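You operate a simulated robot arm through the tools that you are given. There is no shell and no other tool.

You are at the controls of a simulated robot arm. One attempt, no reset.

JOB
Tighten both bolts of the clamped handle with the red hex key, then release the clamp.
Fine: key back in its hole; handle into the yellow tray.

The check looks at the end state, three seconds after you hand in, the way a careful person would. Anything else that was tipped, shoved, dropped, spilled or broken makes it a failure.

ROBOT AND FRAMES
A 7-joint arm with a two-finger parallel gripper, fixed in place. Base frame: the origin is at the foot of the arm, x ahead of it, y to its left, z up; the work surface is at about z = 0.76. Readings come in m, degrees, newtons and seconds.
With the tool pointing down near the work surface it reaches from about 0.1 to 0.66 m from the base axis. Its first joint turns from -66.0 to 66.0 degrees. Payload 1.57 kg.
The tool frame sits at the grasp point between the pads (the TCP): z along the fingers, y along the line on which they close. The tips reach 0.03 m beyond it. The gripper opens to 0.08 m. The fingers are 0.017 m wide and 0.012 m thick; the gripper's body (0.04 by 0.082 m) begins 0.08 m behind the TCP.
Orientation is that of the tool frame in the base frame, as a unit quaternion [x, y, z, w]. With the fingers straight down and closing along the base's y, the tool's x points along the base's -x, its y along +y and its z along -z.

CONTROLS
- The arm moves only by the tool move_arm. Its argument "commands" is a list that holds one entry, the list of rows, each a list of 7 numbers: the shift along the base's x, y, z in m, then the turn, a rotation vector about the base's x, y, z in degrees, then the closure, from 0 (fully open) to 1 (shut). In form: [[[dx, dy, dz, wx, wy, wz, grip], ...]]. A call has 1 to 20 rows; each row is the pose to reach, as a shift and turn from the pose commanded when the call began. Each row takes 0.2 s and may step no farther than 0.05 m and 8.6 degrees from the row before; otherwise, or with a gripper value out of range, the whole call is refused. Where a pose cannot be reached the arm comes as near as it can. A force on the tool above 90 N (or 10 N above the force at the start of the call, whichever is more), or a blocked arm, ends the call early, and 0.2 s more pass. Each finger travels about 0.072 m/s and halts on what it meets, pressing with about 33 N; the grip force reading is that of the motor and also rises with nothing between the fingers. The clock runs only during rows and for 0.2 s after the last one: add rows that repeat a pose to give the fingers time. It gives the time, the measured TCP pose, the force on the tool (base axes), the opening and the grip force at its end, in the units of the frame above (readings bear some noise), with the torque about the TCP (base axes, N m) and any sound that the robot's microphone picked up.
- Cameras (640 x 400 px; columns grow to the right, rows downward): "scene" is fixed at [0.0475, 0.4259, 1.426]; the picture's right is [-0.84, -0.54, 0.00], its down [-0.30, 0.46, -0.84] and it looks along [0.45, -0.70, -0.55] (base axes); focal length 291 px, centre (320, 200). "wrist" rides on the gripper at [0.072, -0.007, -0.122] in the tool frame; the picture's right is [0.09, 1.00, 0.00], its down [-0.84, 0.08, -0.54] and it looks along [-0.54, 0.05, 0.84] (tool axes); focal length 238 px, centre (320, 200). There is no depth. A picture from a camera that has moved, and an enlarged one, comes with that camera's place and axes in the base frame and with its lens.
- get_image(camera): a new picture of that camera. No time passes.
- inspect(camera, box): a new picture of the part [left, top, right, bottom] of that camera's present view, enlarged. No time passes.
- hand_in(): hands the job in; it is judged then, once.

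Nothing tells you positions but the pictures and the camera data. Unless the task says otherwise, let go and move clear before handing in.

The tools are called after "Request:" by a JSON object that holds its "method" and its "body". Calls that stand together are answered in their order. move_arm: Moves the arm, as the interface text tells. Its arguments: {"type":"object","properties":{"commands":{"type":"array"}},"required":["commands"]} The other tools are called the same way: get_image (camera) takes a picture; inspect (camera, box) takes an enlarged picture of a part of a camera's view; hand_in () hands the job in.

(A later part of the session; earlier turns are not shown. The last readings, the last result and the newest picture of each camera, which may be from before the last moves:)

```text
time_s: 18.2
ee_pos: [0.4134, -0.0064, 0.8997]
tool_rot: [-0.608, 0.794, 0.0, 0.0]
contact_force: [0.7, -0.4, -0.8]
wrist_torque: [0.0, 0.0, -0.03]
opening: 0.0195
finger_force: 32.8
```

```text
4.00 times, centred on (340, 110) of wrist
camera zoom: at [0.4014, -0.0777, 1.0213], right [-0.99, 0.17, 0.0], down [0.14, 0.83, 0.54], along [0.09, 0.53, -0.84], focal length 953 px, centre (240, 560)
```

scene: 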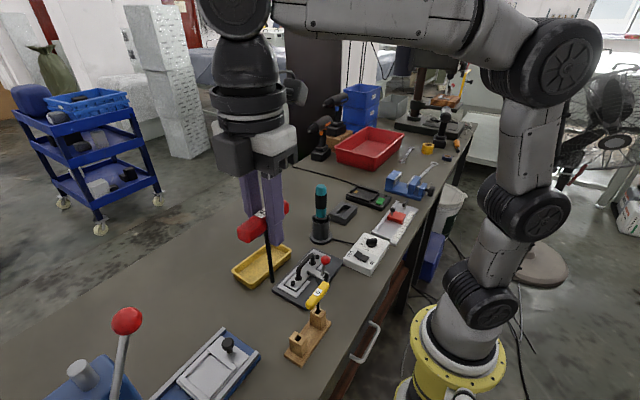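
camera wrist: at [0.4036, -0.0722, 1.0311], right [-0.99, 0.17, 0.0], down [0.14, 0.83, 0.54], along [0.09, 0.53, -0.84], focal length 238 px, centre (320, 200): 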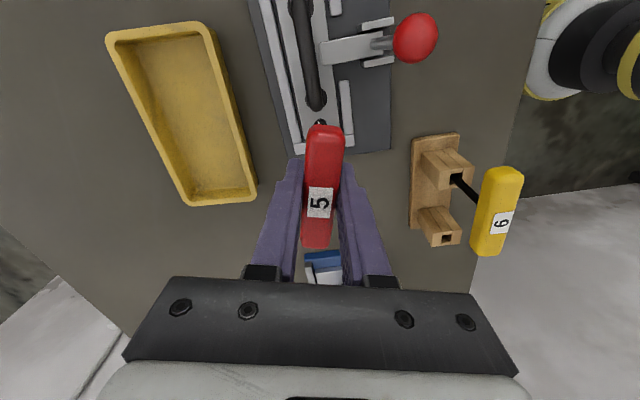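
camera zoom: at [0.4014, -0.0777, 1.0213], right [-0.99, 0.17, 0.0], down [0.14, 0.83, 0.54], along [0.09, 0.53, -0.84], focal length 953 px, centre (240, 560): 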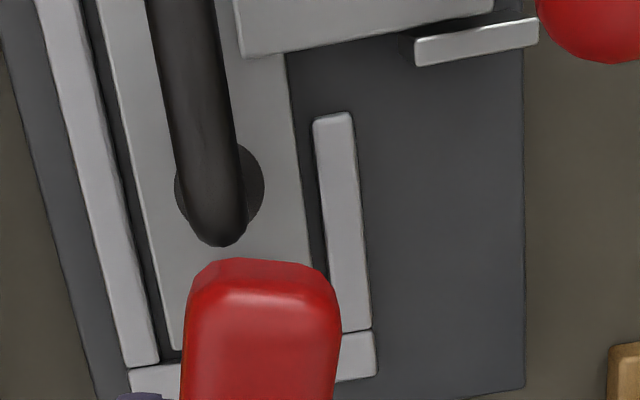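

The arm's small moves carry 1 to 2 mm of error, but the camera pose tells me where it really is. I'll servo in small steps toward a TCP of about (0.4141, -0.0045).

Request:
{"method": "move_arm", "body": {"commands": [[[0.0009, 0.0019, 0, 0, 0, 0, 1], [0.0009, 0.0019, 0, 0, 0, 0, 1]]]}}

Request:
{"method": "inspect", "body": {"camera": "scene", "box": [289, 272, 302, 284]}}

Request:
{"method": "inspect", "body": {"camera": "wrist", "box": [290, 60, 390, 160]}}

```text
time_s: 18.8
ee_pos: [0.4162, -0.004, 0.9]
tool_rot: [-0.608, 0.794, 0.001, 0.0]
contact_force: [-0.8, -0.4, -1.4]
wrist_torque: [0.03, 0.02, -0.03]
opening: 0.0195
finger_force: 33.2
```

```text
16.00 times, centred on (296, 278) of scene
camera zoom: at [0.0475, 0.4259, 1.426], right [-0.84, -0.54, 0.0], down [-0.3, 0.46, -0.84], along [0.45, -0.7, -0.55], focal length 4656 px, centre (712, -1048)
```

zoom: 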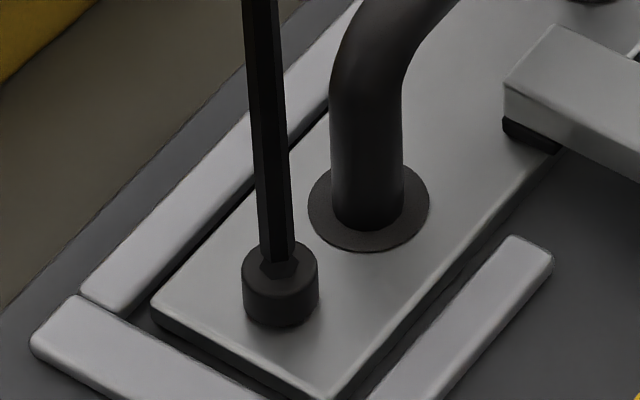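

```text
4.00 times, centred on (340, 110) of wrist
camera zoom: at [0.4024, -0.0762, 1.0213], right [-0.99, 0.17, 0.0], down [0.14, 0.83, 0.54], along [0.09, 0.53, -0.84], focal length 953 px, centre (240, 560)
```

zoom: 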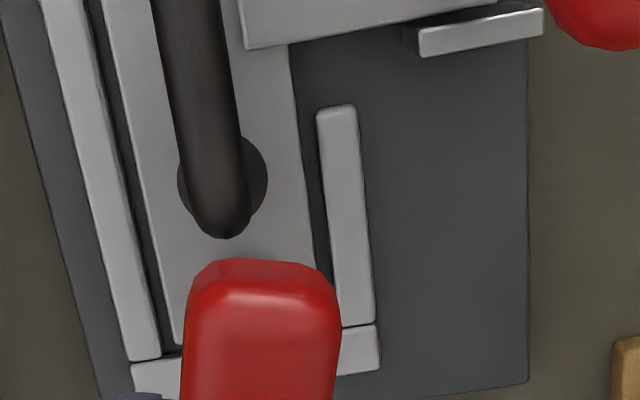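

The tip now lines up with the socket within about 0.5 mm. I'll lower it 3.5 mm gently.

Request:
{"method": "move_arm", "body": {"commands": [[[-0.0002, 0.0003, -0.0015, 0, 0, 0, 1], [-0.0002, 0.0003, -0.0025, 0, 0, 0, 1], [-0.0002, 0.0003, -0.0035, 0, 0, 0, 1], [-0.0002, 0.0003, -0.0035, 0, 0, 0, 1]]]}}

Request:
{"method": "inspect", "body": {"camera": "scene", "box": [289, 272, 302, 284]}}

Request:
{"method": "inspect", "body": {"camera": "wrist", "box": [290, 60, 390, 160]}}

```text
time_s: 19.8
ee_pos: [0.4135, -0.0033, 0.8959]
tool_rot: [-0.608, 0.794, 0.0, 0.0]
contact_force: [-1.1, -1.8, 1.5]
wrist_torque: [-0.11, 0.0, 0.02]
opening: 0.0194
finger_force: 32.9
```

```text
16.00 times, centred on (296, 278) of scene
camera zoom: at [0.0474, 0.4258, 1.426], right [-0.84, -0.54, 0.0], down [-0.3, 0.46, -0.84], along [0.45, -0.7, -0.55], focal length 4656 px, centre (712, -1048)
```

zoom: 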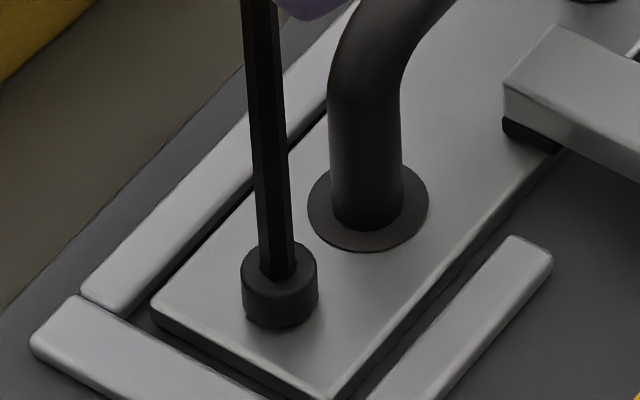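

```text
4.00 times, centred on (340, 110) of wrist
camera zoom: at [0.4018, -0.0753, 1.0177], right [-0.99, 0.17, 0.0], down [0.14, 0.83, 0.54], along [0.09, 0.53, -0.84], focal length 953 px, centre (240, 560)
```

zoom: 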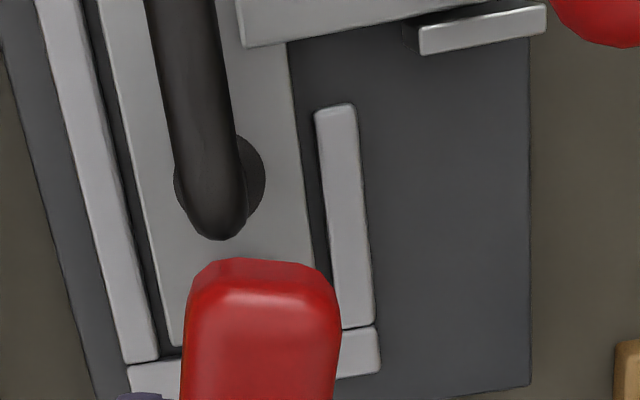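

The tip appears to be entering the socket, with only light side force. I'll lower it a few millimetres more.

Request:
{"method": "move_arm", "body": {"commands": [[[0, 0, -0.001, 0, 0, 0, 1], [0, 0, -0.002, 0, 0, 0, 1], [0, 0, -0.003, 0, 0, 0, 1], [0, 0, -0.003, 0, 0, 0, 1]]]}}

Request:
{"method": "inspect", "body": {"camera": "scene", "box": [289, 272, 302, 284]}}

Request:
{"method": "inspect", "body": {"camera": "wrist", "box": [290, 60, 390, 160]}}

```text
time_s: 20.8
ee_pos: [0.4156, -0.0027, 0.8949]
tool_rot: [-0.608, 0.794, -0.002, 0.003]
contact_force: [-3.6, -3.2, 32.7]
wrist_torque: [-0.35, 0.41, 0.01]
opening: 0.0193
finger_force: 32.9
```

```text
16.00 times, centred on (296, 278) of scene
camera zoom: at [0.0469, 0.4258, 1.426], right [-0.84, -0.54, 0.0], down [-0.3, 0.46, -0.84], along [0.45, -0.7, -0.55], focal length 4656 px, centre (712, -1048)
```

zoom: 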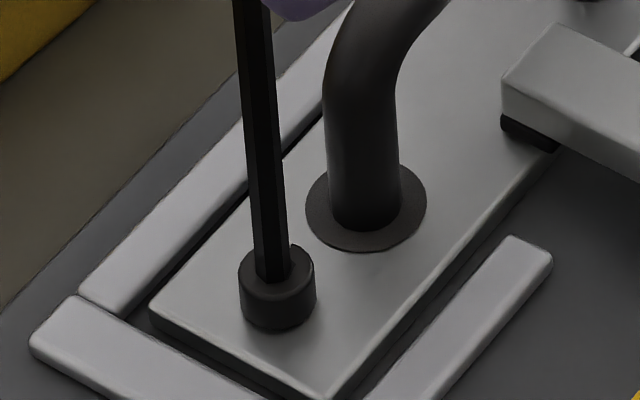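

```text
4.00 times, centred on (340, 110) of wrist
camera zoom: at [0.4028, -0.0752, 1.0166], right [-0.99, 0.17, -0.01], down [0.14, 0.83, 0.54], along [0.1, 0.53, -0.84], focal length 953 px, centre (240, 560)
```

zoom: 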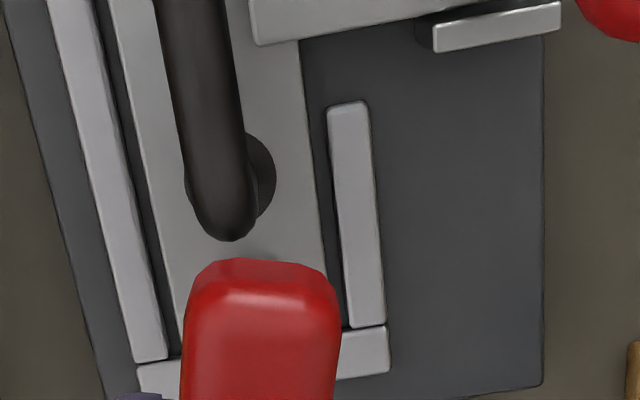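

Vertical force rose to 33 N, so the tip is bottomed out or resting on an edge. I'll back off about 1.3 mm to lighten the load and look again.

Request:
{"method": "move_arm", "body": {"commands": [[[0, 0, 0.0013, 0, 0, 0, 1], [0, 0, 0.0013, 0, 0, 0, 1]]]}}

Request:
{"method": "inspect", "body": {"camera": "scene", "box": [287, 274, 300, 286]}}

Request:
{"method": "inspect", "body": {"camera": "wrist", "box": [290, 60, 390, 160]}}

```text
time_s: 21.4
ee_pos: [0.4168, -0.0024, 0.895]
tool_rot: [-0.609, 0.793, -0.002, 0.003]
contact_force: [-0.4, 0.1, 25.7]
wrist_torque: [-0.13, 0.03, 0.05]
opening: 0.0193
finger_force: 33.2
```

```text
16.00 times, centred on (294, 280) of scene
camera zoom: at [0.0471, 0.4258, 1.426], right [-0.84, -0.54, 0.0], down [-0.3, 0.46, -0.84], along [0.45, -0.7, -0.55], focal length 4656 px, centre (744, -1080)
```

zoom: 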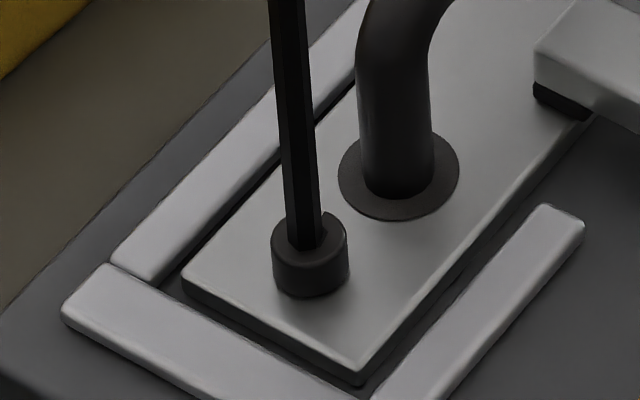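

```text
4.00 times, centred on (340, 110) of wrist
camera zoom: at [0.4028, -0.0748, 1.0166], right [-0.99, 0.17, 0.0], down [0.14, 0.83, 0.54], along [0.09, 0.53, -0.84], focal length 953 px, centre (240, 560)
```

zoom: 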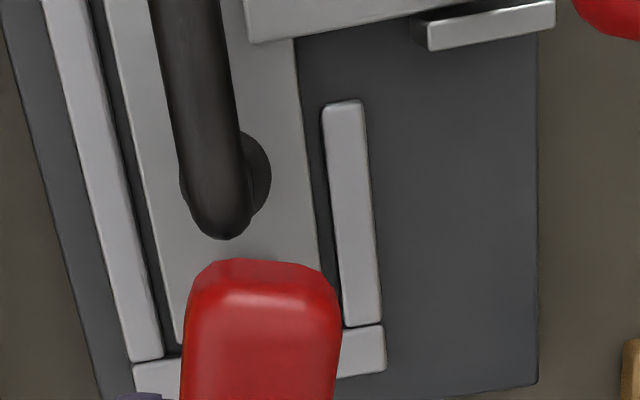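

Request:
{"method": "move_arm", "body": {"commands": [[[0, 0, 0.001, 0, 0, 0, 1], [0, 0, 0.001, 0, 0, 0, 1]]]}}

Request:
{"method": "inspect", "body": {"camera": "scene", "box": [287, 274, 300, 286]}}

Request:
{"method": "inspect", "body": {"camera": "wrist", "box": [290, 60, 390, 160]}}

```text
time_s: 22.0
ee_pos: [0.4135, -0.0021, 0.8949]
tool_rot: [-0.609, 0.793, 0.0, 0.0]
contact_force: [3.1, 0.6, 16.5]
wrist_torque: [0.13, -0.34, 0.0]
opening: 0.0195
finger_force: 33.2
```

```text
16.00 times, centred on (294, 280) of scene
camera zoom: at [0.0473, 0.4259, 1.426], right [-0.84, -0.54, 0.0], down [-0.3, 0.46, -0.84], along [0.45, -0.7, -0.55], focal length 4656 px, centre (744, -1080)
```

zoom: 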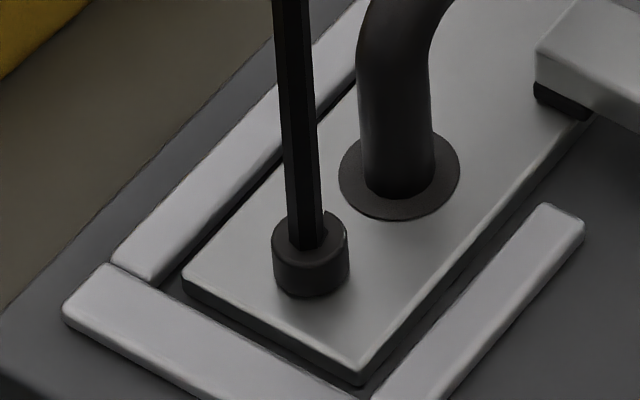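

```text
4.00 times, centred on (340, 110) of wrist
camera zoom: at [0.4015, -0.0744, 1.0166], right [-0.99, 0.17, 0.0], down [0.14, 0.83, 0.54], along [0.09, 0.53, -0.84], focal length 953 px, centre (240, 560)
```

zoom: 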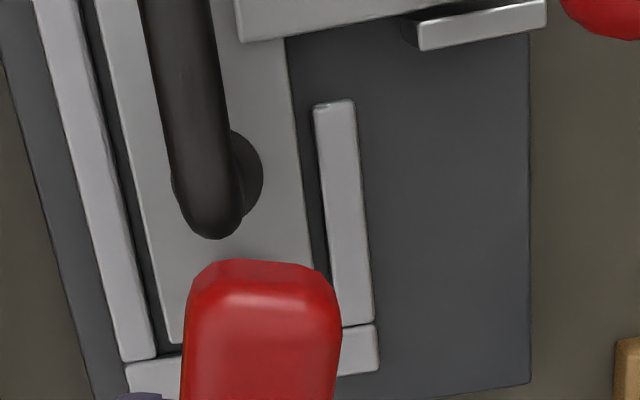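

The tip estimate is about 3 mm below the head's top, so it looks seated. I'll test with a small clockwise turn (-12°) and watch the torque and the tick mark.

Request:
{"method": "move_arm", "body": {"commands": [[[0, 0, 0, 0, 0, -4, 1], [0, 0, 0, 0, 0, -8, 1], [0, 0, 0, 0, 0, -12, 1], [0, 0, 0, 0, 0, -12, 1]]]}}

Request:
{"method": "inspect", "body": {"camera": "scene", "box": [287, 274, 300, 286]}}

Request:
{"method": "inspect", "body": {"camera": "wrist", "box": [290, 60, 390, 160]}}

```text
time_s: 23.0
ee_pos: [0.413, -0.003, 0.8958]
tool_rot: [-0.521, 0.853, 0.0, -0.001]
contact_force: [-1.5, 0.8, 12.3]
wrist_torque: [0.0, 0.2, 0.01]
opening: 0.0195
finger_force: 32.6
```

```text
16.00 times, centred on (294, 280) of scene
camera zoom: at [0.0473, 0.4259, 1.426], right [-0.84, -0.54, 0.0], down [-0.3, 0.46, -0.84], along [0.45, -0.7, -0.55], focal length 4656 px, centre (744, -1080)
```

zoom: 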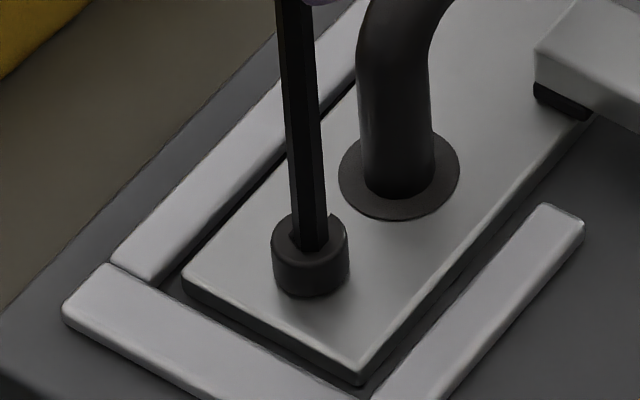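

```text
4.00 times, centred on (340, 110) of wrist
camera zoom: at [0.387, -0.0704, 1.0167], right [-0.93, 0.37, 0.0], down [0.31, 0.78, 0.54], along [0.2, 0.5, -0.84], focal length 953 px, centre (240, 560)
```

zoom: 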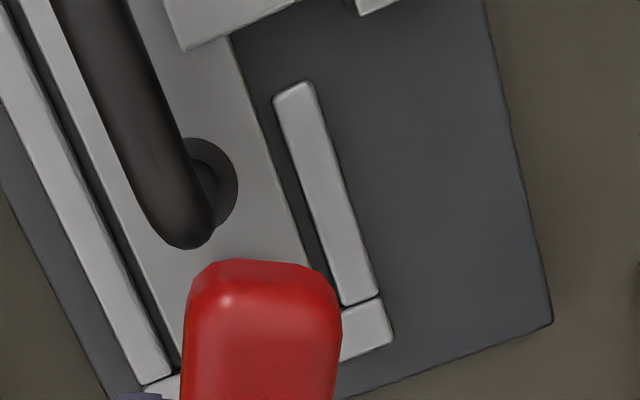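

The tool turned 12° with almost no torque, which could be hex clearance. The tick is hidden behind the shaft, so I'll turn another 24° and look again.

Request:
{"method": "move_arm", "body": {"commands": [[[0, 0, 0, 0, 0, -6, 1], [0, 0, 0, 0, 0, -12, 1], [0, 0, 0, 0, 0, -18, 1], [0, 0, 0, 0, 0, -24, 1], [0, 0, 0, 0, 0, -24, 1]]]}}

Request:
{"method": "inspect", "body": {"camera": "scene", "box": [287, 274, 300, 286]}}

Request:
{"method": "inspect", "body": {"camera": "wrist", "box": [290, 60, 390, 160]}}

```text
time_s: 24.2
ee_pos: [0.4143, -0.003, 0.8943]
tool_rot: [-0.333, 0.943, -0.001, -0.002]
contact_force: [0.0, -0.9, 4.2]
wrist_torque: [-0.05, 0.04, -0.02]
opening: 0.0194
finger_force: 33.3
```

```text
16.00 times, centred on (294, 280) of scene
camera zoom: at [0.0474, 0.4258, 1.426], right [-0.84, -0.54, 0.0], down [-0.3, 0.46, -0.84], along [0.45, -0.7, -0.55], focal length 4656 px, centre (744, -1080)
```

zoom: 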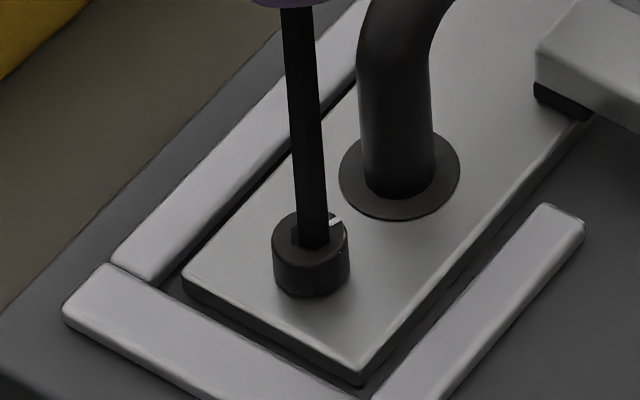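

```text
4.00 times, centred on (340, 110) of wrist
camera zoom: at [0.3618, -0.0543, 1.0168], right [-0.7, 0.72, 0.0], down [0.6, 0.59, 0.54], along [0.39, 0.38, -0.84], focal length 953 px, centre (240, 560)
```

zoom: 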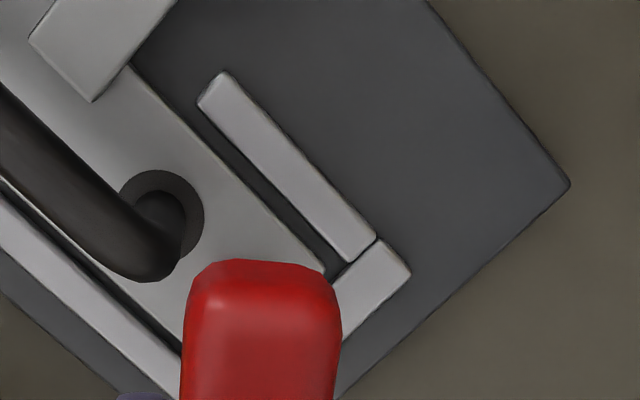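

The tick has moved with the key, from -75° to about -110°, so the bolt is turning. I'll keep turning clockwise with a slight downward bias and watch for torque or sound.

Request:
{"method": "move_arm", "body": {"commands": [[[0, 0, -0.0005, 0, 0, -6, 1], [0, 0, -0.0005, 0, 0, -12, 1], [0, 0, -0.0005, 0, 0, -18, 1], [0, 0, -0.0005, 0, 0, -24, 1], [0, 0, -0.0005, 0, 0, -30, 1], [0, 0, -0.0005, 0, 0, -36, 1], [0, 0, -0.0005, 0, 0, -36, 1]]]}}

Request:
{"method": "inspect", "body": {"camera": "scene", "box": [287, 274, 300, 286]}}

```text
time_s: 25.8
ee_pos: [0.4145, -0.0023, 0.8962]
tool_rot: [-0.026, 1.0, 0.0, 0.0]
contact_force: [-0.3, 0.3, 2.5]
wrist_torque: [-0.03, 0.0, 0.01]
opening: 0.0191
finger_force: 33.0
```

```text
16.00 times, centred on (294, 280) of scene
camera zoom: at [0.0474, 0.4259, 1.426], right [-0.84, -0.54, 0.0], down [-0.3, 0.46, -0.84], along [0.45, -0.7, -0.55], focal length 4656 px, centre (744, -1080)
```

zoom: 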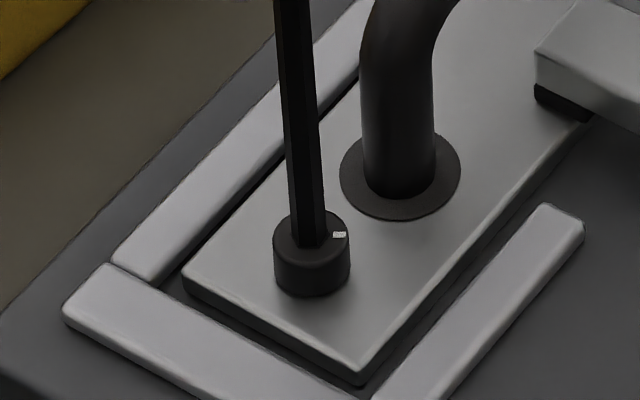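

The bolt keeps following (tick at about -143°). I'll continue clockwise.

Request:
{"method": "move_arm", "body": {"commands": [[[0, 0, -0.0003, 0, 0, -6, 1], [0, 0, -0.0003, 0, 0, -12, 1], [0, 0, -0.0003, 0, 0, -18, 1], [0, 0, -0.0003, 0, 0, -24, 1], [0, 0, -0.0003, 0, 0, -30, 1], [0, 0, -0.0003, 0, 0, -36, 1], [0, 0, -0.0003, 0, 0, -36, 1]]]}}

Request:
{"method": "inspect", "body": {"camera": "scene", "box": [287, 274, 300, 286]}}

Request:
{"method": "inspect", "body": {"camera": "wrist", "box": [220, 60, 420, 180]}}

```text
time_s: 27.4
ee_pos: [0.4163, -0.0023, 0.8948]
tool_rot: [0.285, 0.958, 0.001, 0.0]
contact_force: [1.0, 1.7, 16.0]
wrist_torque: [0.17, -0.13, -0.04]
opening: 0.0195
finger_force: 33.3
```

```text
16.00 times, centred on (294, 280) of scene
camera zoom: at [0.0473, 0.4259, 1.426], right [-0.84, -0.54, 0.0], down [-0.3, 0.46, -0.84], along [0.45, -0.7, -0.55], focal length 4656 px, centre (744, -1080)
```

zoom: 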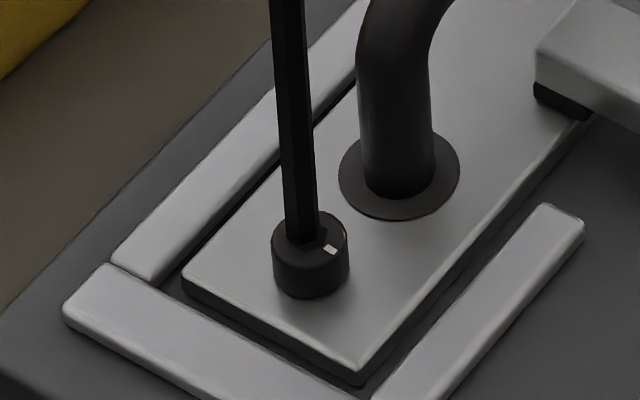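

```text
3.20 times, centred on (320, 120) of wrist
camera zoom: at [0.3514, 0.0299, 1.0159], right [0.47, 0.88, 0.0], down [0.74, -0.39, 0.54], along [0.48, -0.25, -0.84], focal length 763 px, centre (320, 456)
```

zoom: 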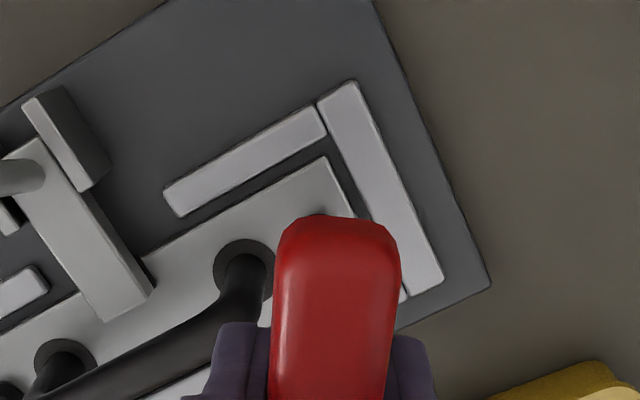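

Request:
{"method": "move_arm", "body": {"commands": [[[0, 0, 0, 0, 0, -6, 1], [0, 0, 0, 0, 0, -12, 1], [0, 0, 0, 0, 0, -18, 1], [0, 0, 0, 0, 0, -24, 1], [0, 0, 0, 0, 0, -30, 1], [0, 0, 0, 0, 0, -36, 1], [0, 0, 0, 0, 0, -36, 1]]]}}

Request:
{"method": "inspect", "body": {"camera": "scene", "box": [287, 274, 300, 286]}}

Request:
{"method": "get_image", "body": {"camera": "scene"}}

```text
time_s: 29.0
ee_pos: [0.4158, -0.002, 0.8945]
tool_rot: [0.567, 0.823, 0.0, 0.0]
contact_force: [0.3, -1.4, 12.8]
wrist_torque: [-0.25, -0.17, 0.04]
opening: 0.0193
finger_force: 33.3
```

```text
16.00 times, centred on (294, 280) of scene
camera zoom: at [0.0473, 0.4258, 1.426], right [-0.84, -0.54, 0.0], down [-0.3, 0.46, -0.84], along [0.45, -0.7, -0.55], focal length 4656 px, centre (744, -1080)
```

zoom: 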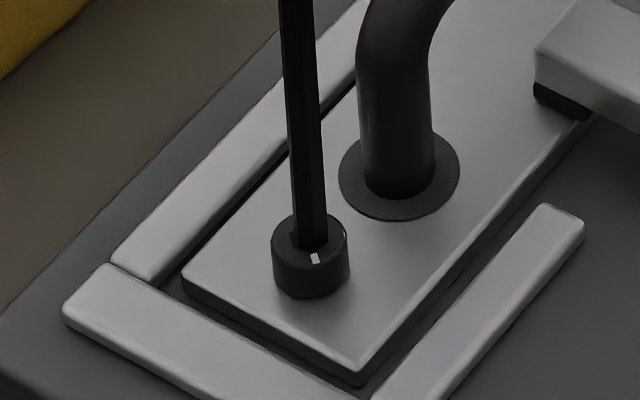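

```text
taken
```

scene: 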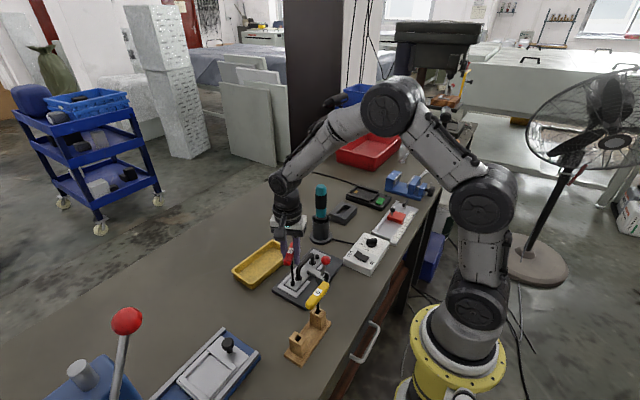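

The bolt has turned about 143° with no resistance yet. I'll continue in smaller steps and watch for joint limits.

Request:
{"method": "move_arm", "body": {"commands": [[[0, 0, 0, 0, 0, -6, 1], [0, 0, 0, 0, 0, -12, 1], [0, 0, 0, 0, 0, -18, 1], [0, 0, 0, 0, 0, -24, 1], [0, 0, 0, 0, 0, -24, 1]]]}}

Request:
{"method": "inspect", "body": {"camera": "scene", "box": [287, 274, 300, 286]}}

```text
time_s: 30.2
ee_pos: [0.4148, -0.0029, 0.8947]
tool_rot: [0.726, 0.687, 0.0, 0.0]
contact_force: [-1.3, 2.3, 14.6]
wrist_torque: [0.28, 0.13, 0.01]
opening: 0.0194
finger_force: 33.3
```

```text
16.00 times, centred on (294, 280) of scene
camera zoom: at [0.0473, 0.4259, 1.426], right [-0.84, -0.54, 0.0], down [-0.3, 0.46, -0.84], along [0.45, -0.7, -0.55], focal length 4656 px, centre (744, -1080)
```

zoom: 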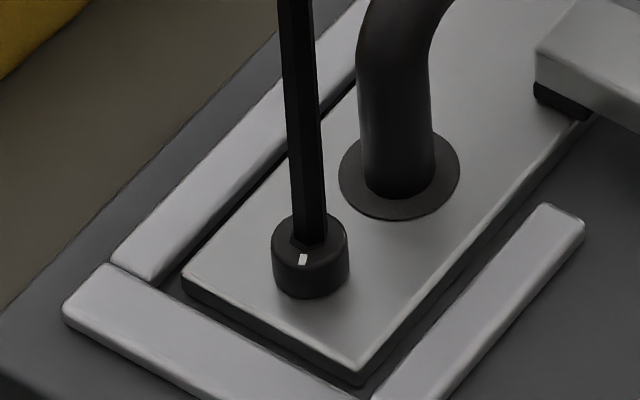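

Request:
{"method": "move_arm", "body": {"commands": [[[0, 0, 0, 0, 0, -6, 1], [0, 0, 0, 0, 0, -12, 1], [0, 0, 0, 0, 0, -18, 1], [0, 0, 0, 0, 0, -24, 1], [0, 0, 0, 0, 0, -24, 1]]]}}

Request:
{"method": "inspect", "body": {"camera": "scene", "box": [287, 274, 300, 286]}}

```text
time_s: 31.4
ee_pos: [0.4128, -0.0031, 0.8938]
tool_rot: [0.853, 0.522, 0.0, -0.001]
contact_force: [-2.9, -2.2, 13.5]
wrist_torque: [-0.29, 0.21, 0.02]
opening: 0.0193
finger_force: 32.9
```

```text
16.00 times, centred on (294, 280) of scene
camera zoom: at [0.0472, 0.4258, 1.426], right [-0.84, -0.54, 0.0], down [-0.3, 0.46, -0.84], along [0.45, -0.7, -0.55], focal length 4656 px, centre (744, -1080)
```

zoom: 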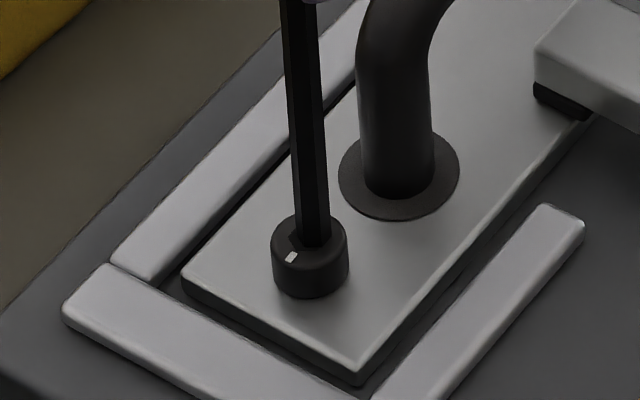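

Request:
{"method": "move_arm", "body": {"commands": [[[0, 0, 0, 0, 0, -6, 1], [0, 0, 0, 0, 0, -12, 1], [0, 0, 0, 0, 0, -18, 1], [0, 0, 0, 0, 0, -24, 1], [0, 0, 0, 0, 0, -24, 1]]]}}

Request:
{"method": "inspect", "body": {"camera": "scene", "box": [287, 274, 300, 286]}}

Request:
{"method": "get_image", "body": {"camera": "wrist"}}

```text
time_s: 32.6
ee_pos: [0.4154, -0.0035, 0.8921]
tool_rot: [0.943, 0.333, 0.001, 0.001]
contact_force: [-1.0, -0.1, 17.3]
wrist_torque: [-0.1, 0.07, -0.01]
opening: 0.0196
finger_force: 33.6
```

```text
16.00 times, centred on (294, 280) of scene
camera zoom: at [0.0472, 0.4258, 1.426], right [-0.84, -0.54, 0.0], down [-0.3, 0.46, -0.84], along [0.45, -0.7, -0.55], focal length 4656 px, centre (744, -1080)
```

zoom: 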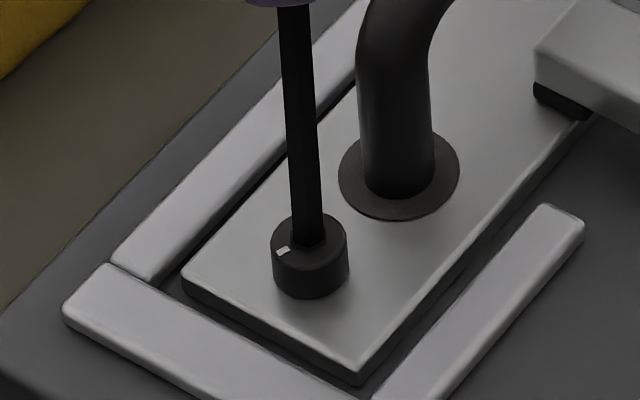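

```text
taken
camera wrist: at [0.4671, 0.0461, 1.0156], right [0.7, -0.72, 0.0], down [-0.6, -0.59, 0.54], along [-0.39, -0.38, -0.84], focal length 238 px, centre (320, 200)
```

wrist: 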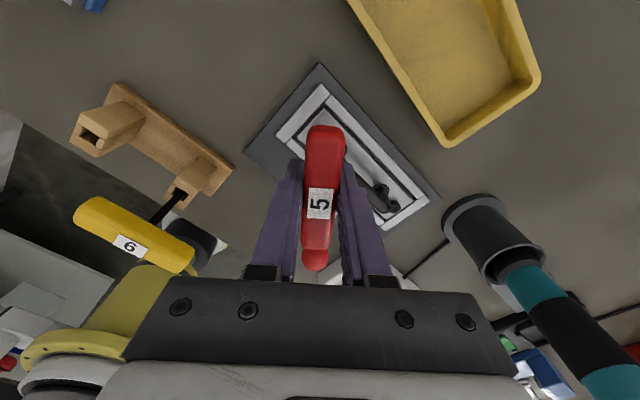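

Request:
{"method": "move_arm", "body": {"commands": [[[0, 0, 0, 0, 0, -6, 1], [0, 0, 0, 0, 0, -12, 1], [0, 0, 0, 0, 0, -18, 1], [0, 0, 0, 0, 0, -24, 1], [0, 0, 0, 0, 0, -24, 1]]]}}

Request:
{"method": "inspect", "body": {"camera": "scene", "box": [287, 274, 300, 286]}}

Request:
{"method": "get_image", "body": {"camera": "scene"}}

```text
time_s: 33.8
ee_pos: [0.416, -0.0033, 0.8928]
tool_rot: [0.991, 0.13, 0.0, 0.0]
contact_force: [3.1, 0.9, 8.7]
wrist_torque: [0.07, -0.25, 0.02]
opening: 0.0193
finger_force: 33.3
```

```text
16.00 times, centred on (294, 280) of scene
camera zoom: at [0.0474, 0.4259, 1.426], right [-0.84, -0.54, 0.0], down [-0.3, 0.46, -0.84], along [0.45, -0.7, -0.55], focal length 4656 px, centre (744, -1080)
```

zoom: 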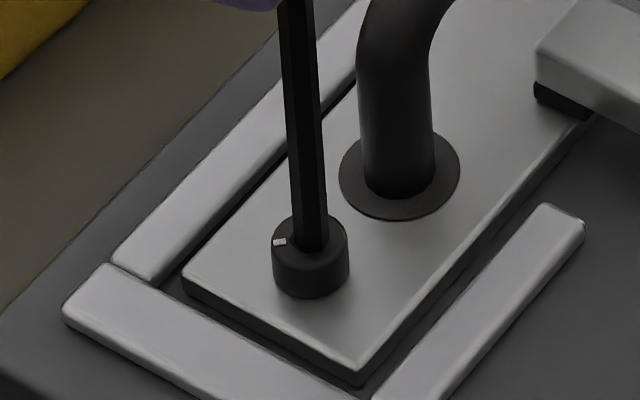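

```text
taken
```

scene: 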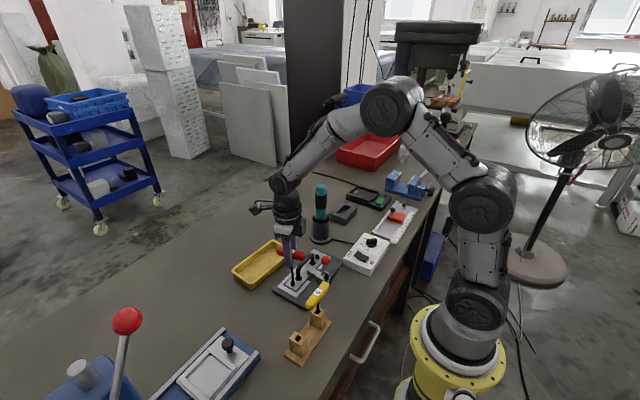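

Turned about 240° so far, still free. Continuing.

Request:
{"method": "move_arm", "body": {"commands": [[[0, 0, 0, 0, 0, -6, 1], [0, 0, 0, 0, 0, -12, 1], [0, 0, 0, 0, 0, -18, 1], [0, 0, 0, 0, 0, -18, 1]]]}}

Request:
{"method": "inspect", "body": {"camera": "scene", "box": [287, 274, 300, 286]}}

Request:
{"method": "get_image", "body": {"camera": "wrist"}}

```text
time_s: 34.8
ee_pos: [0.4149, -0.0169, 0.8959]
tool_rot: [1.0, 0.029, 0.0, -0.01]
contact_force: [-0.9, -0.6, -0.8]
wrist_torque: [-0.01, 0.01, -0.02]
opening: 0.0195
finger_force: 33.0
out of reach, approached as far as the arm can: row 2, 3, 4
```

```text
16.00 times, centred on (294, 280) of scene
camera zoom: at [0.0475, 0.4259, 1.426], right [-0.84, -0.54, 0.0], down [-0.3, 0.46, -0.84], along [0.45, -0.7, -0.55], focal length 4656 px, centre (744, -1080)
```

zoom: 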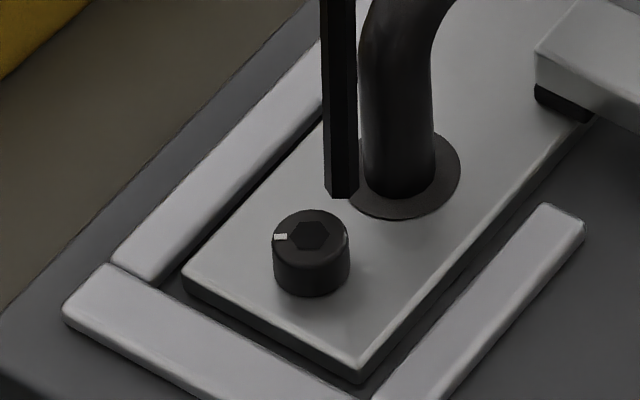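

```text
taken
camera wrist: at [0.4862, -0.0096, 1.0177], right [0.15, -0.99, -0.02], down [-0.83, -0.13, 0.54], along [-0.54, -0.06, -0.84], focal length 238 px, centre (320, 200)
```

wrist: 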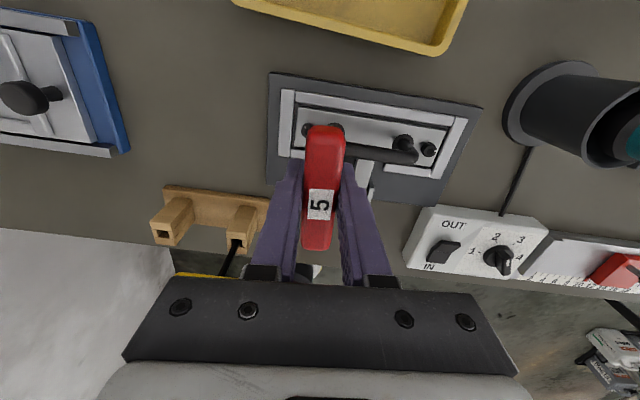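

The wrist reached its limit near yaw -175° and the key slipped up out of the socket; nothing was knocked. The bolt has turned about 250° and is still not tight. I'll lift clear and wind the wrist back for another stroke.

Request:
{"method": "move_arm", "body": {"commands": [[[0, -0.014, 0.02, 0, 0, 8, 1], [0, -0.014, 0.05, 0, 0, 16, 1], [0, -0.01, 0.08, 0, 0, 24.5, 1], [0, -0.005, 0.11, 0, 0, 33, 1], [0, 0, 0.12, 0, 0, 41.5, 1], [0, 0, 0.12, 0, 0, 50, 1], [0, 0, 0.12, 0, 0, 58.5, 1], [0, 0, 0.12, 0, 0, 67, 1], [0, 0, 0.12, 0, 0, 75.5, 1], [0, 0, 0.12, 0, 0, 84, 1], [0, 0, 0.12, 0, 0, 92.5, 1], [0, 0, 0.12, 0, 0, 101, 1], [0, 0, 0.12, 0, 0, 109.5, 1], [0, 0, 0.12, 0, 0, 118, 1], [0, 0, 0.12, 0, 0, 126.5, 1], [0, 0, 0.12, 0, 0, 135, 1], [0, 0, 0.12, 0, 0, 143.5, 1], [0, 0, 0.12, 0, 0, 152, 1], [0, 0, 0.12, 0, 0, 160, 1], [0, 0, 0.12, 0, 0, 160, 1]]]}}

Request:
{"method": "get_image", "body": {"camera": "wrist"}}

Request:
{"method": "get_image", "body": {"camera": "scene"}}

```text
time_s: 39.0
ee_pos: [0.415, -0.0176, 1.0157]
tool_rot: [0.145, 0.989, -0.009, -0.003]
contact_force: [-0.2, -0.2, -0.5]
wrist_torque: [0.01, 0.0, -0.01]
opening: 0.0191
finger_force: 33.2
```

```text
taken
camera wrist: at [0.3446, -0.0019, 1.1376], right [0.2, 0.98, -0.02], down [0.83, -0.16, 0.54], along [0.52, -0.12, -0.84], focal length 238 px, centre (320, 200)
```

wrist: 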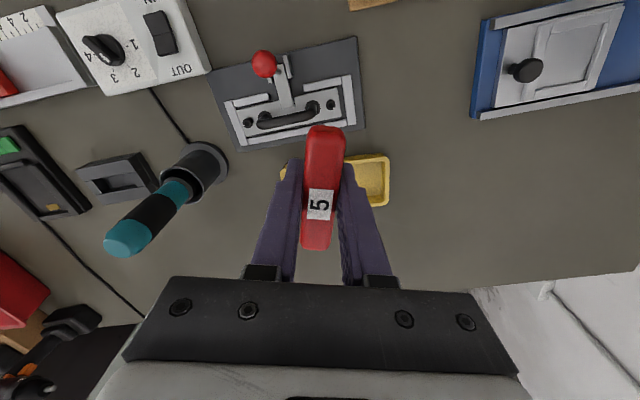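

```text
taken
```

scene: 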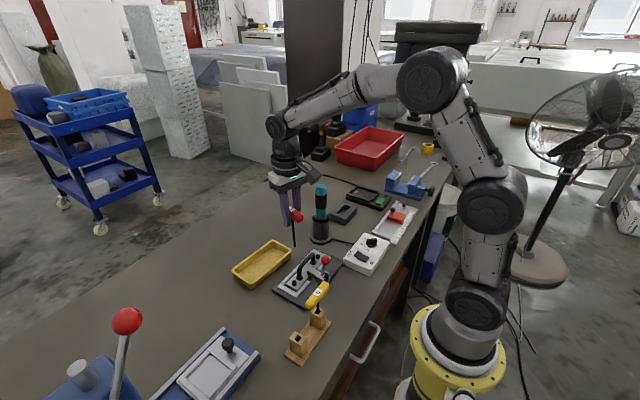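

When the limit was hit, the commanded pose absorbed a tilt of about 1°. I'll remove that tilt first, then rotate onward to about yaw 125° for a long second stroke.

Request:
{"method": "move_arm", "body": {"commands": [[[0, 0.007, 0, 0.97, -0.49, 0, 1], [0, 0.0125, 0, 0.97, -0.49, 0, 1], [0, 0.0125, 0, 0.97, -0.49, 0, 1]]]}}

Request:
{"method": "move_arm", "body": {"commands": [[[0, 0, 0, 0, 0, 8.3, 1], [0, 0, 0, 0, 0, 16.6, 1], [0, 0, 0, 0, 0, 25, 1], [0, 0, 0, 0, 0, 33.3, 1], [0, 0, 0, 0, 0, 41.6, 1], [0, 0, 0, 0, 0, 50, 1], [0, 0, 0, 0, 0, 58.3, 1], [0, 0, 0, 0, 0, 66.6, 1], [0, 0, 0, 0, 0, 75, 1], [0, 0, 0, 0, 0, 81.7, 1], [0, 0, 0, 0, 0, 81.7, 1]]]}}

Request:
{"method": "get_image", "body": {"camera": "wrist"}}

```text
time_s: 39.8
ee_pos: [0.4147, -0.0055, 1.016]
tool_rot: [0.146, 0.989, 0.0, 0.0]
contact_force: [-0.2, 0.7, -0.3]
wrist_torque: [0.0, -0.01, -0.02]
opening: 0.0191
finger_force: 32.5
```

```text
time_s: 42.2
ee_pos: [0.4154, -0.0056, 1.0156]
tool_rot: [-0.536, 0.844, 0.001, 0.0]
contact_force: [-0.7, 0.5, 0.2]
wrist_torque: [0.02, 0.02, 0.01]
opening: 0.0193
finger_force: 32.8
```

```text
taken
camera wrist: at [0.3901, -0.0744, 1.1373], right [-0.94, 0.34, 0.0], down [0.28, 0.79, 0.54], along [0.18, 0.51, -0.84], focal length 238 px, centre (320, 200)
```

wrist: 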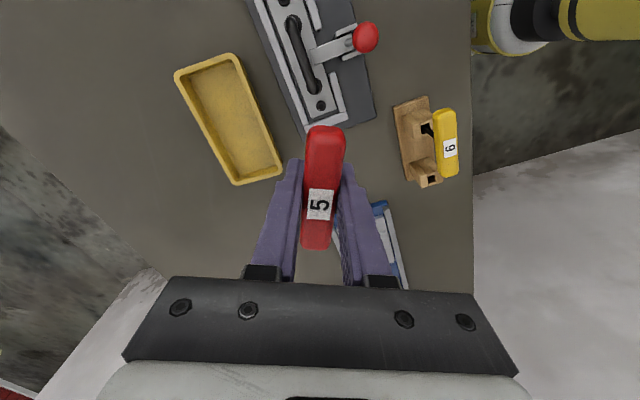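

Request:
{"method": "move_arm", "body": {"commands": [[[0, 0, 0, 0, 0, 8.5, 1], [0, 0, 0, 0, 0, 17, 1], [0, 0, 0, 0, 0, 25.5, 1], [0, 0, 0, 0, 0, 34, 1], [0, 0, 0, 0, 0, 42.5, 1], [0, 0, 0, 0, 0, 51, 1], [0, 0, 0, 0, 0, 59.5, 1], [0, 0, 0, 0, 0, 60, 1], [0, 0, 0, 0, 0, 60, 1]]]}}

Request:
{"method": "get_image", "body": {"camera": "wrist"}}

Request:
{"method": "inspect", "body": {"camera": "wrist", "box": [314, 102, 326, 116]}}

```text
time_s: 44.2
ee_pos: [0.4166, -0.0048, 1.0159]
tool_rot: [0.887, -0.462, 0.0, -0.001]
contact_force: [0.3, 0.4, 0.4]
wrist_torque: [-0.01, 0.04, 0.03]
opening: 0.0192
finger_force: 33.0
```

```text
taken
camera wrist: at [0.462, -0.0609, 1.1375], right [-0.76, -0.65, 0.0], down [-0.54, 0.64, 0.54], along [-0.35, 0.41, -0.84], focal length 238 px, centre (320, 200)
```

wrist: 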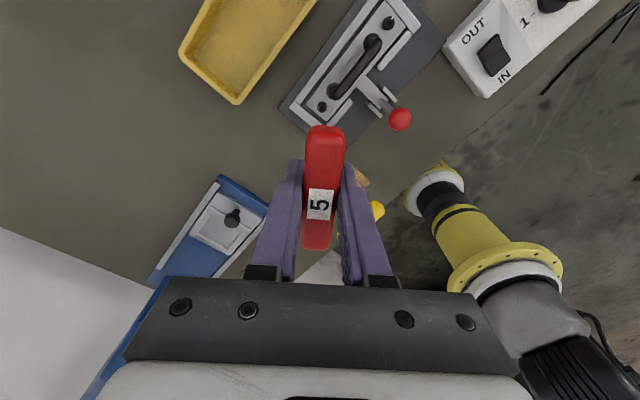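

```text
16.00 times, centred on (320, 109) of wrist
camera zoom: at [0.462, -0.0609, 1.1375], right [-0.76, -0.65, 0.0], down [-0.54, 0.64, 0.54], along [-0.35, 0.41, -0.84], focal length 3814 px, centre (320, 1656)
```

zoom: 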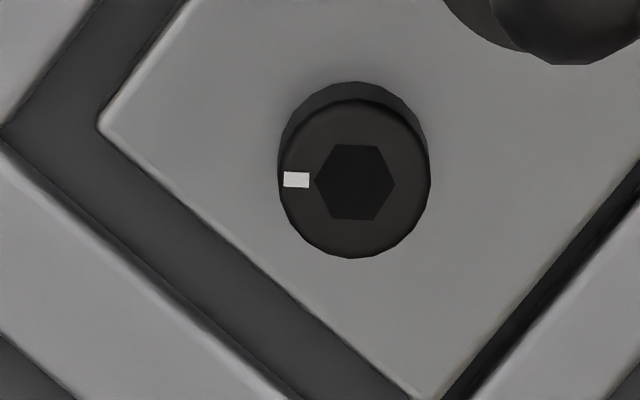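

Yaw 125° is reached, and the socket corners line up with the key within about 3°. The bolt's computed position differs slightly from before, so I'll check whether the plate has shifted.

Request:
{"method": "inspect", "body": {"camera": "scene", "box": [289, 272, 302, 284]}}

Request:
{"method": "inspect", "body": {"camera": "scene", "box": [270, 240, 350, 310]}}

```text
16.00 times, centred on (296, 278) of scene
camera zoom: at [0.0475, 0.4259, 1.426], right [-0.84, -0.54, 0.0], down [-0.3, 0.46, -0.84], along [0.45, -0.7, -0.55], focal length 4656 px, centre (712, -1048)
```

zoom: 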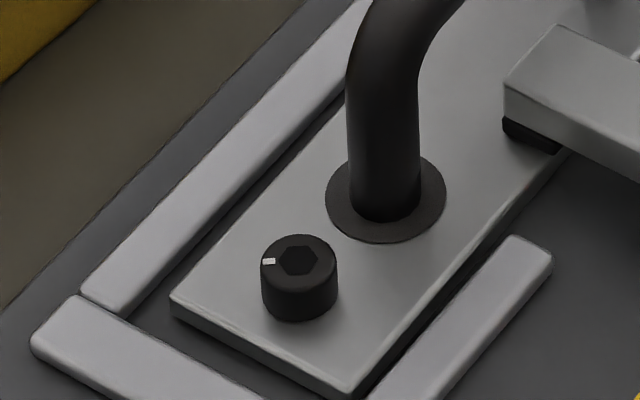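

```text
5.71 times, centred on (310, 275) of scene
camera zoom: at [0.0475, 0.4259, 1.426], right [-0.84, -0.54, 0.0], down [-0.3, 0.46, -0.84], along [0.45, -0.7, -0.55], focal length 1663 px, centre (377, -229)
```

zoom: 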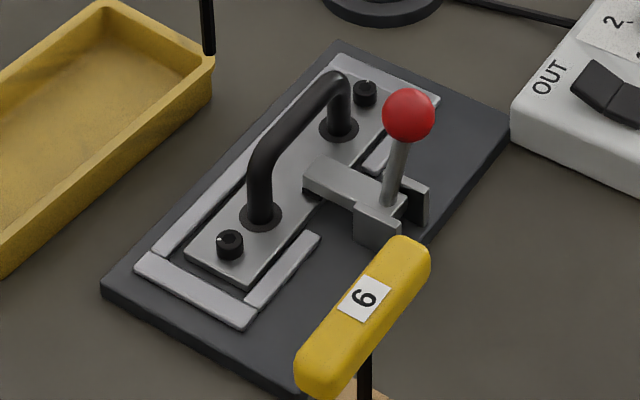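

The plate slid about 3 mm within its frame under the clamp when the key popped out. It is still clamped, so I just need to use the new bolt position, about (0.4125, -0.007). I'll realign and lower to just above the bolt.

Request:
{"method": "move_arm", "body": {"commands": [[[-0.0025, -0.001, -0.03, 0, 0, 2.5, 1], [-0.0025, -0.001, -0.06, 0, 0, 2.5, 1], [-0.0025, -0.001, -0.09, 0, 0, 2.5, 1], [-0.0025, -0.001, -0.109, 0, 0, 2.5, 1], [-0.0025, -0.001, -0.109, 0, 0, 2.5, 1]]]}}

Request:
{"method": "inspect", "body": {"camera": "scene", "box": [289, 272, 302, 284]}}

Request:
{"method": "inspect", "body": {"camera": "wrist", "box": [220, 60, 420, 180]}}

```text
time_s: 45.4
ee_pos: [0.4123, -0.0034, 0.906]
tool_rot: [0.896, -0.443, 0.001, -0.001]
contact_force: [0.1, 0.1, -0.7]
wrist_torque: [-0.03, 0.03, -0.02]
opening: 0.0191
finger_force: 32.9
```

```text
16.00 times, centred on (296, 278) of scene
camera zoom: at [0.0475, 0.4259, 1.426], right [-0.84, -0.54, 0.0], down [-0.3, 0.46, -0.84], along [0.45, -0.7, -0.55], focal length 4656 px, centre (712, -1048)
```

zoom: 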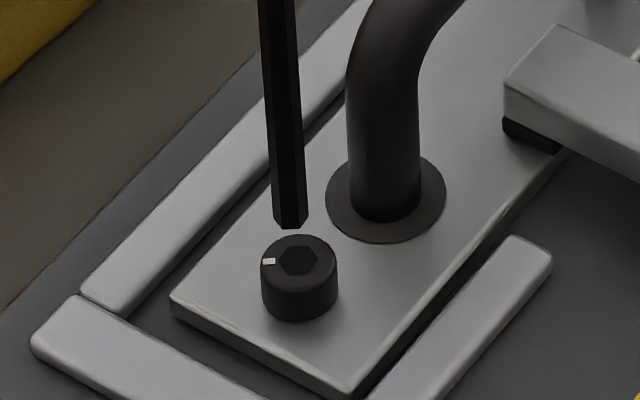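

```text
3.20 times, centred on (320, 120) of wrist
camera zoom: at [0.4605, -0.0579, 1.0284], right [-0.74, -0.68, 0.0], down [-0.57, 0.62, 0.54], along [-0.37, 0.4, -0.84], focal length 763 px, centre (320, 456)
```

zoom: 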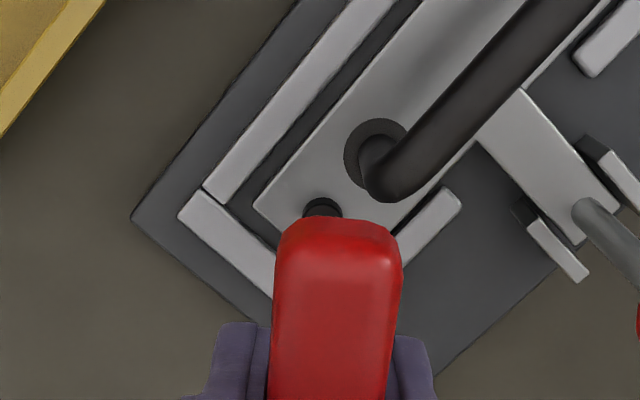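

The key seems to have slipped up about 2.5 mm in the grip, so the tip is higher than I assumed. I'll correct by (+0.5, -2.2) mm and lower 9 mm.

Request:
{"method": "move_arm", "body": {"commands": [[[0.0005, -0.0022, -0.004, 0, 0, 0, 1], [0.0005, -0.0022, -0.009, 0, 0, 0, 1], [0.0005, -0.0022, -0.009, 0, 0, 0, 1]]]}}

Request:
{"method": "inspect", "body": {"camera": "scene", "box": [289, 272, 302, 284]}}

Request:
{"method": "inspect", "body": {"camera": "wrist", "box": [220, 60, 420, 180]}}

```text
time_s: 46.2
ee_pos: [0.4134, -0.0072, 0.8985]
tool_rot: [0.896, -0.444, 0.0, 0.0]
contact_force: [0.4, 0.4, -0.7]
wrist_torque: [0.02, 0.0, 0.03]
opening: 0.0192
finger_force: 32.9
```

```text
16.00 times, centred on (296, 278) of scene
camera zoom: at [0.0475, 0.4259, 1.426], right [-0.84, -0.54, 0.0], down [-0.3, 0.46, -0.84], along [0.45, -0.7, -0.55], focal length 4656 px, centre (712, -1048)
```

zoom: 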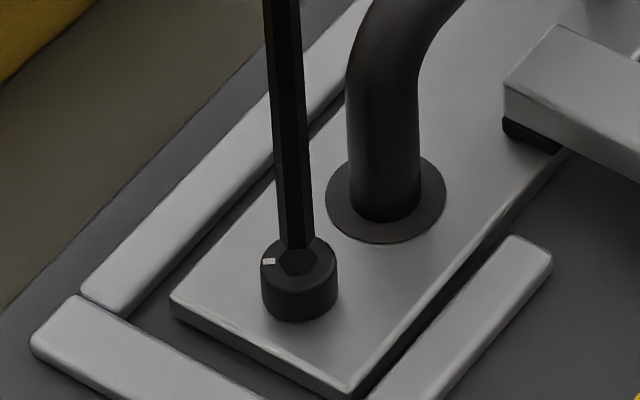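

```text
3.20 times, centred on (320, 120) of wrist
camera zoom: at [0.4622, -0.0611, 1.0193], right [-0.74, -0.68, 0.0], down [-0.57, 0.62, 0.54], along [-0.37, 0.4, -0.84], focal length 763 px, centre (320, 456)
```

zoom: 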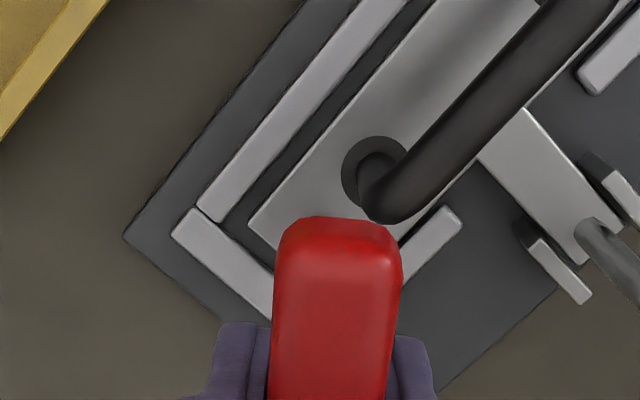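

Both views agree the tip needs another (-0.8, +0.7) mm. I'll correct that and come down 2 mm.

Request:
{"method": "move_arm", "body": {"commands": [[[-0.0008, 0.0007, 0, 0, 0, 0, 1], [-0.0008, 0.0007, -0.002, 0, 0, 0, 1], [-0.0008, 0.0007, -0.002, 0, 0, 0, 1]]]}}

Request:
{"method": "inspect", "body": {"camera": "scene", "box": [289, 272, 302, 284]}}

Request:
{"method": "inspect", "body": {"camera": "wrist", "box": [220, 60, 420, 180]}}

```text
time_s: 47.0
ee_pos: [0.412, -0.0073, 0.8955]
tool_rot: [0.897, -0.443, 0.0, 0.0]
contact_force: [0.2, -0.1, -1.0]
wrist_torque: [0.04, -0.02, 0.01]
opening: 0.0192
finger_force: 33.4
```

```text
16.00 times, centred on (296, 278) of scene
camera zoom: at [0.0475, 0.4259, 1.426], right [-0.84, -0.54, 0.0], down [-0.3, 0.46, -0.84], along [0.45, -0.7, -0.55], focal length 4656 px, centre (712, -1048)
```

zoom: 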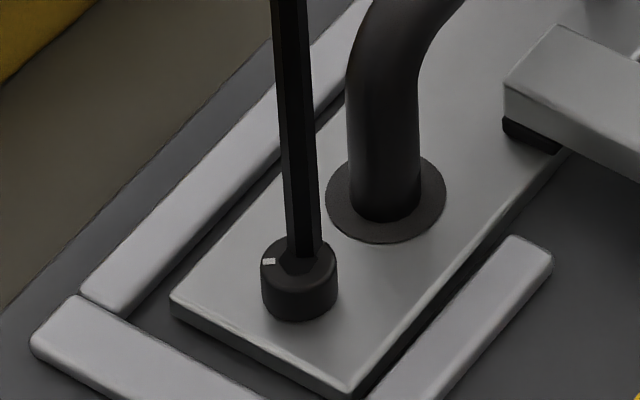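

```text
3.20 times, centred on (320, 120) of wrist
camera zoom: at [0.4613, -0.0619, 1.0169], right [-0.74, -0.68, 0.0], down [-0.57, 0.62, 0.54], along [-0.37, 0.4, -0.84], focal length 763 px, centre (320, 456)
```

zoom: 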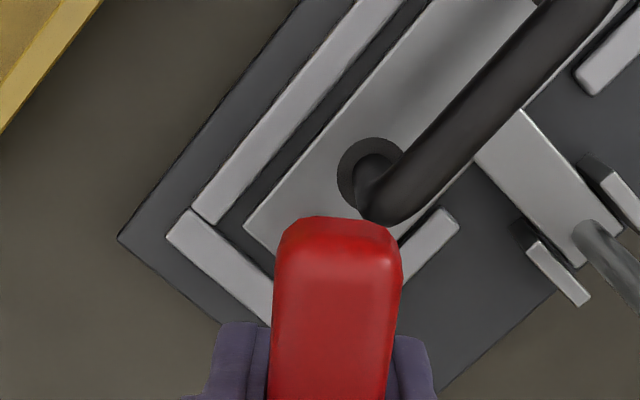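

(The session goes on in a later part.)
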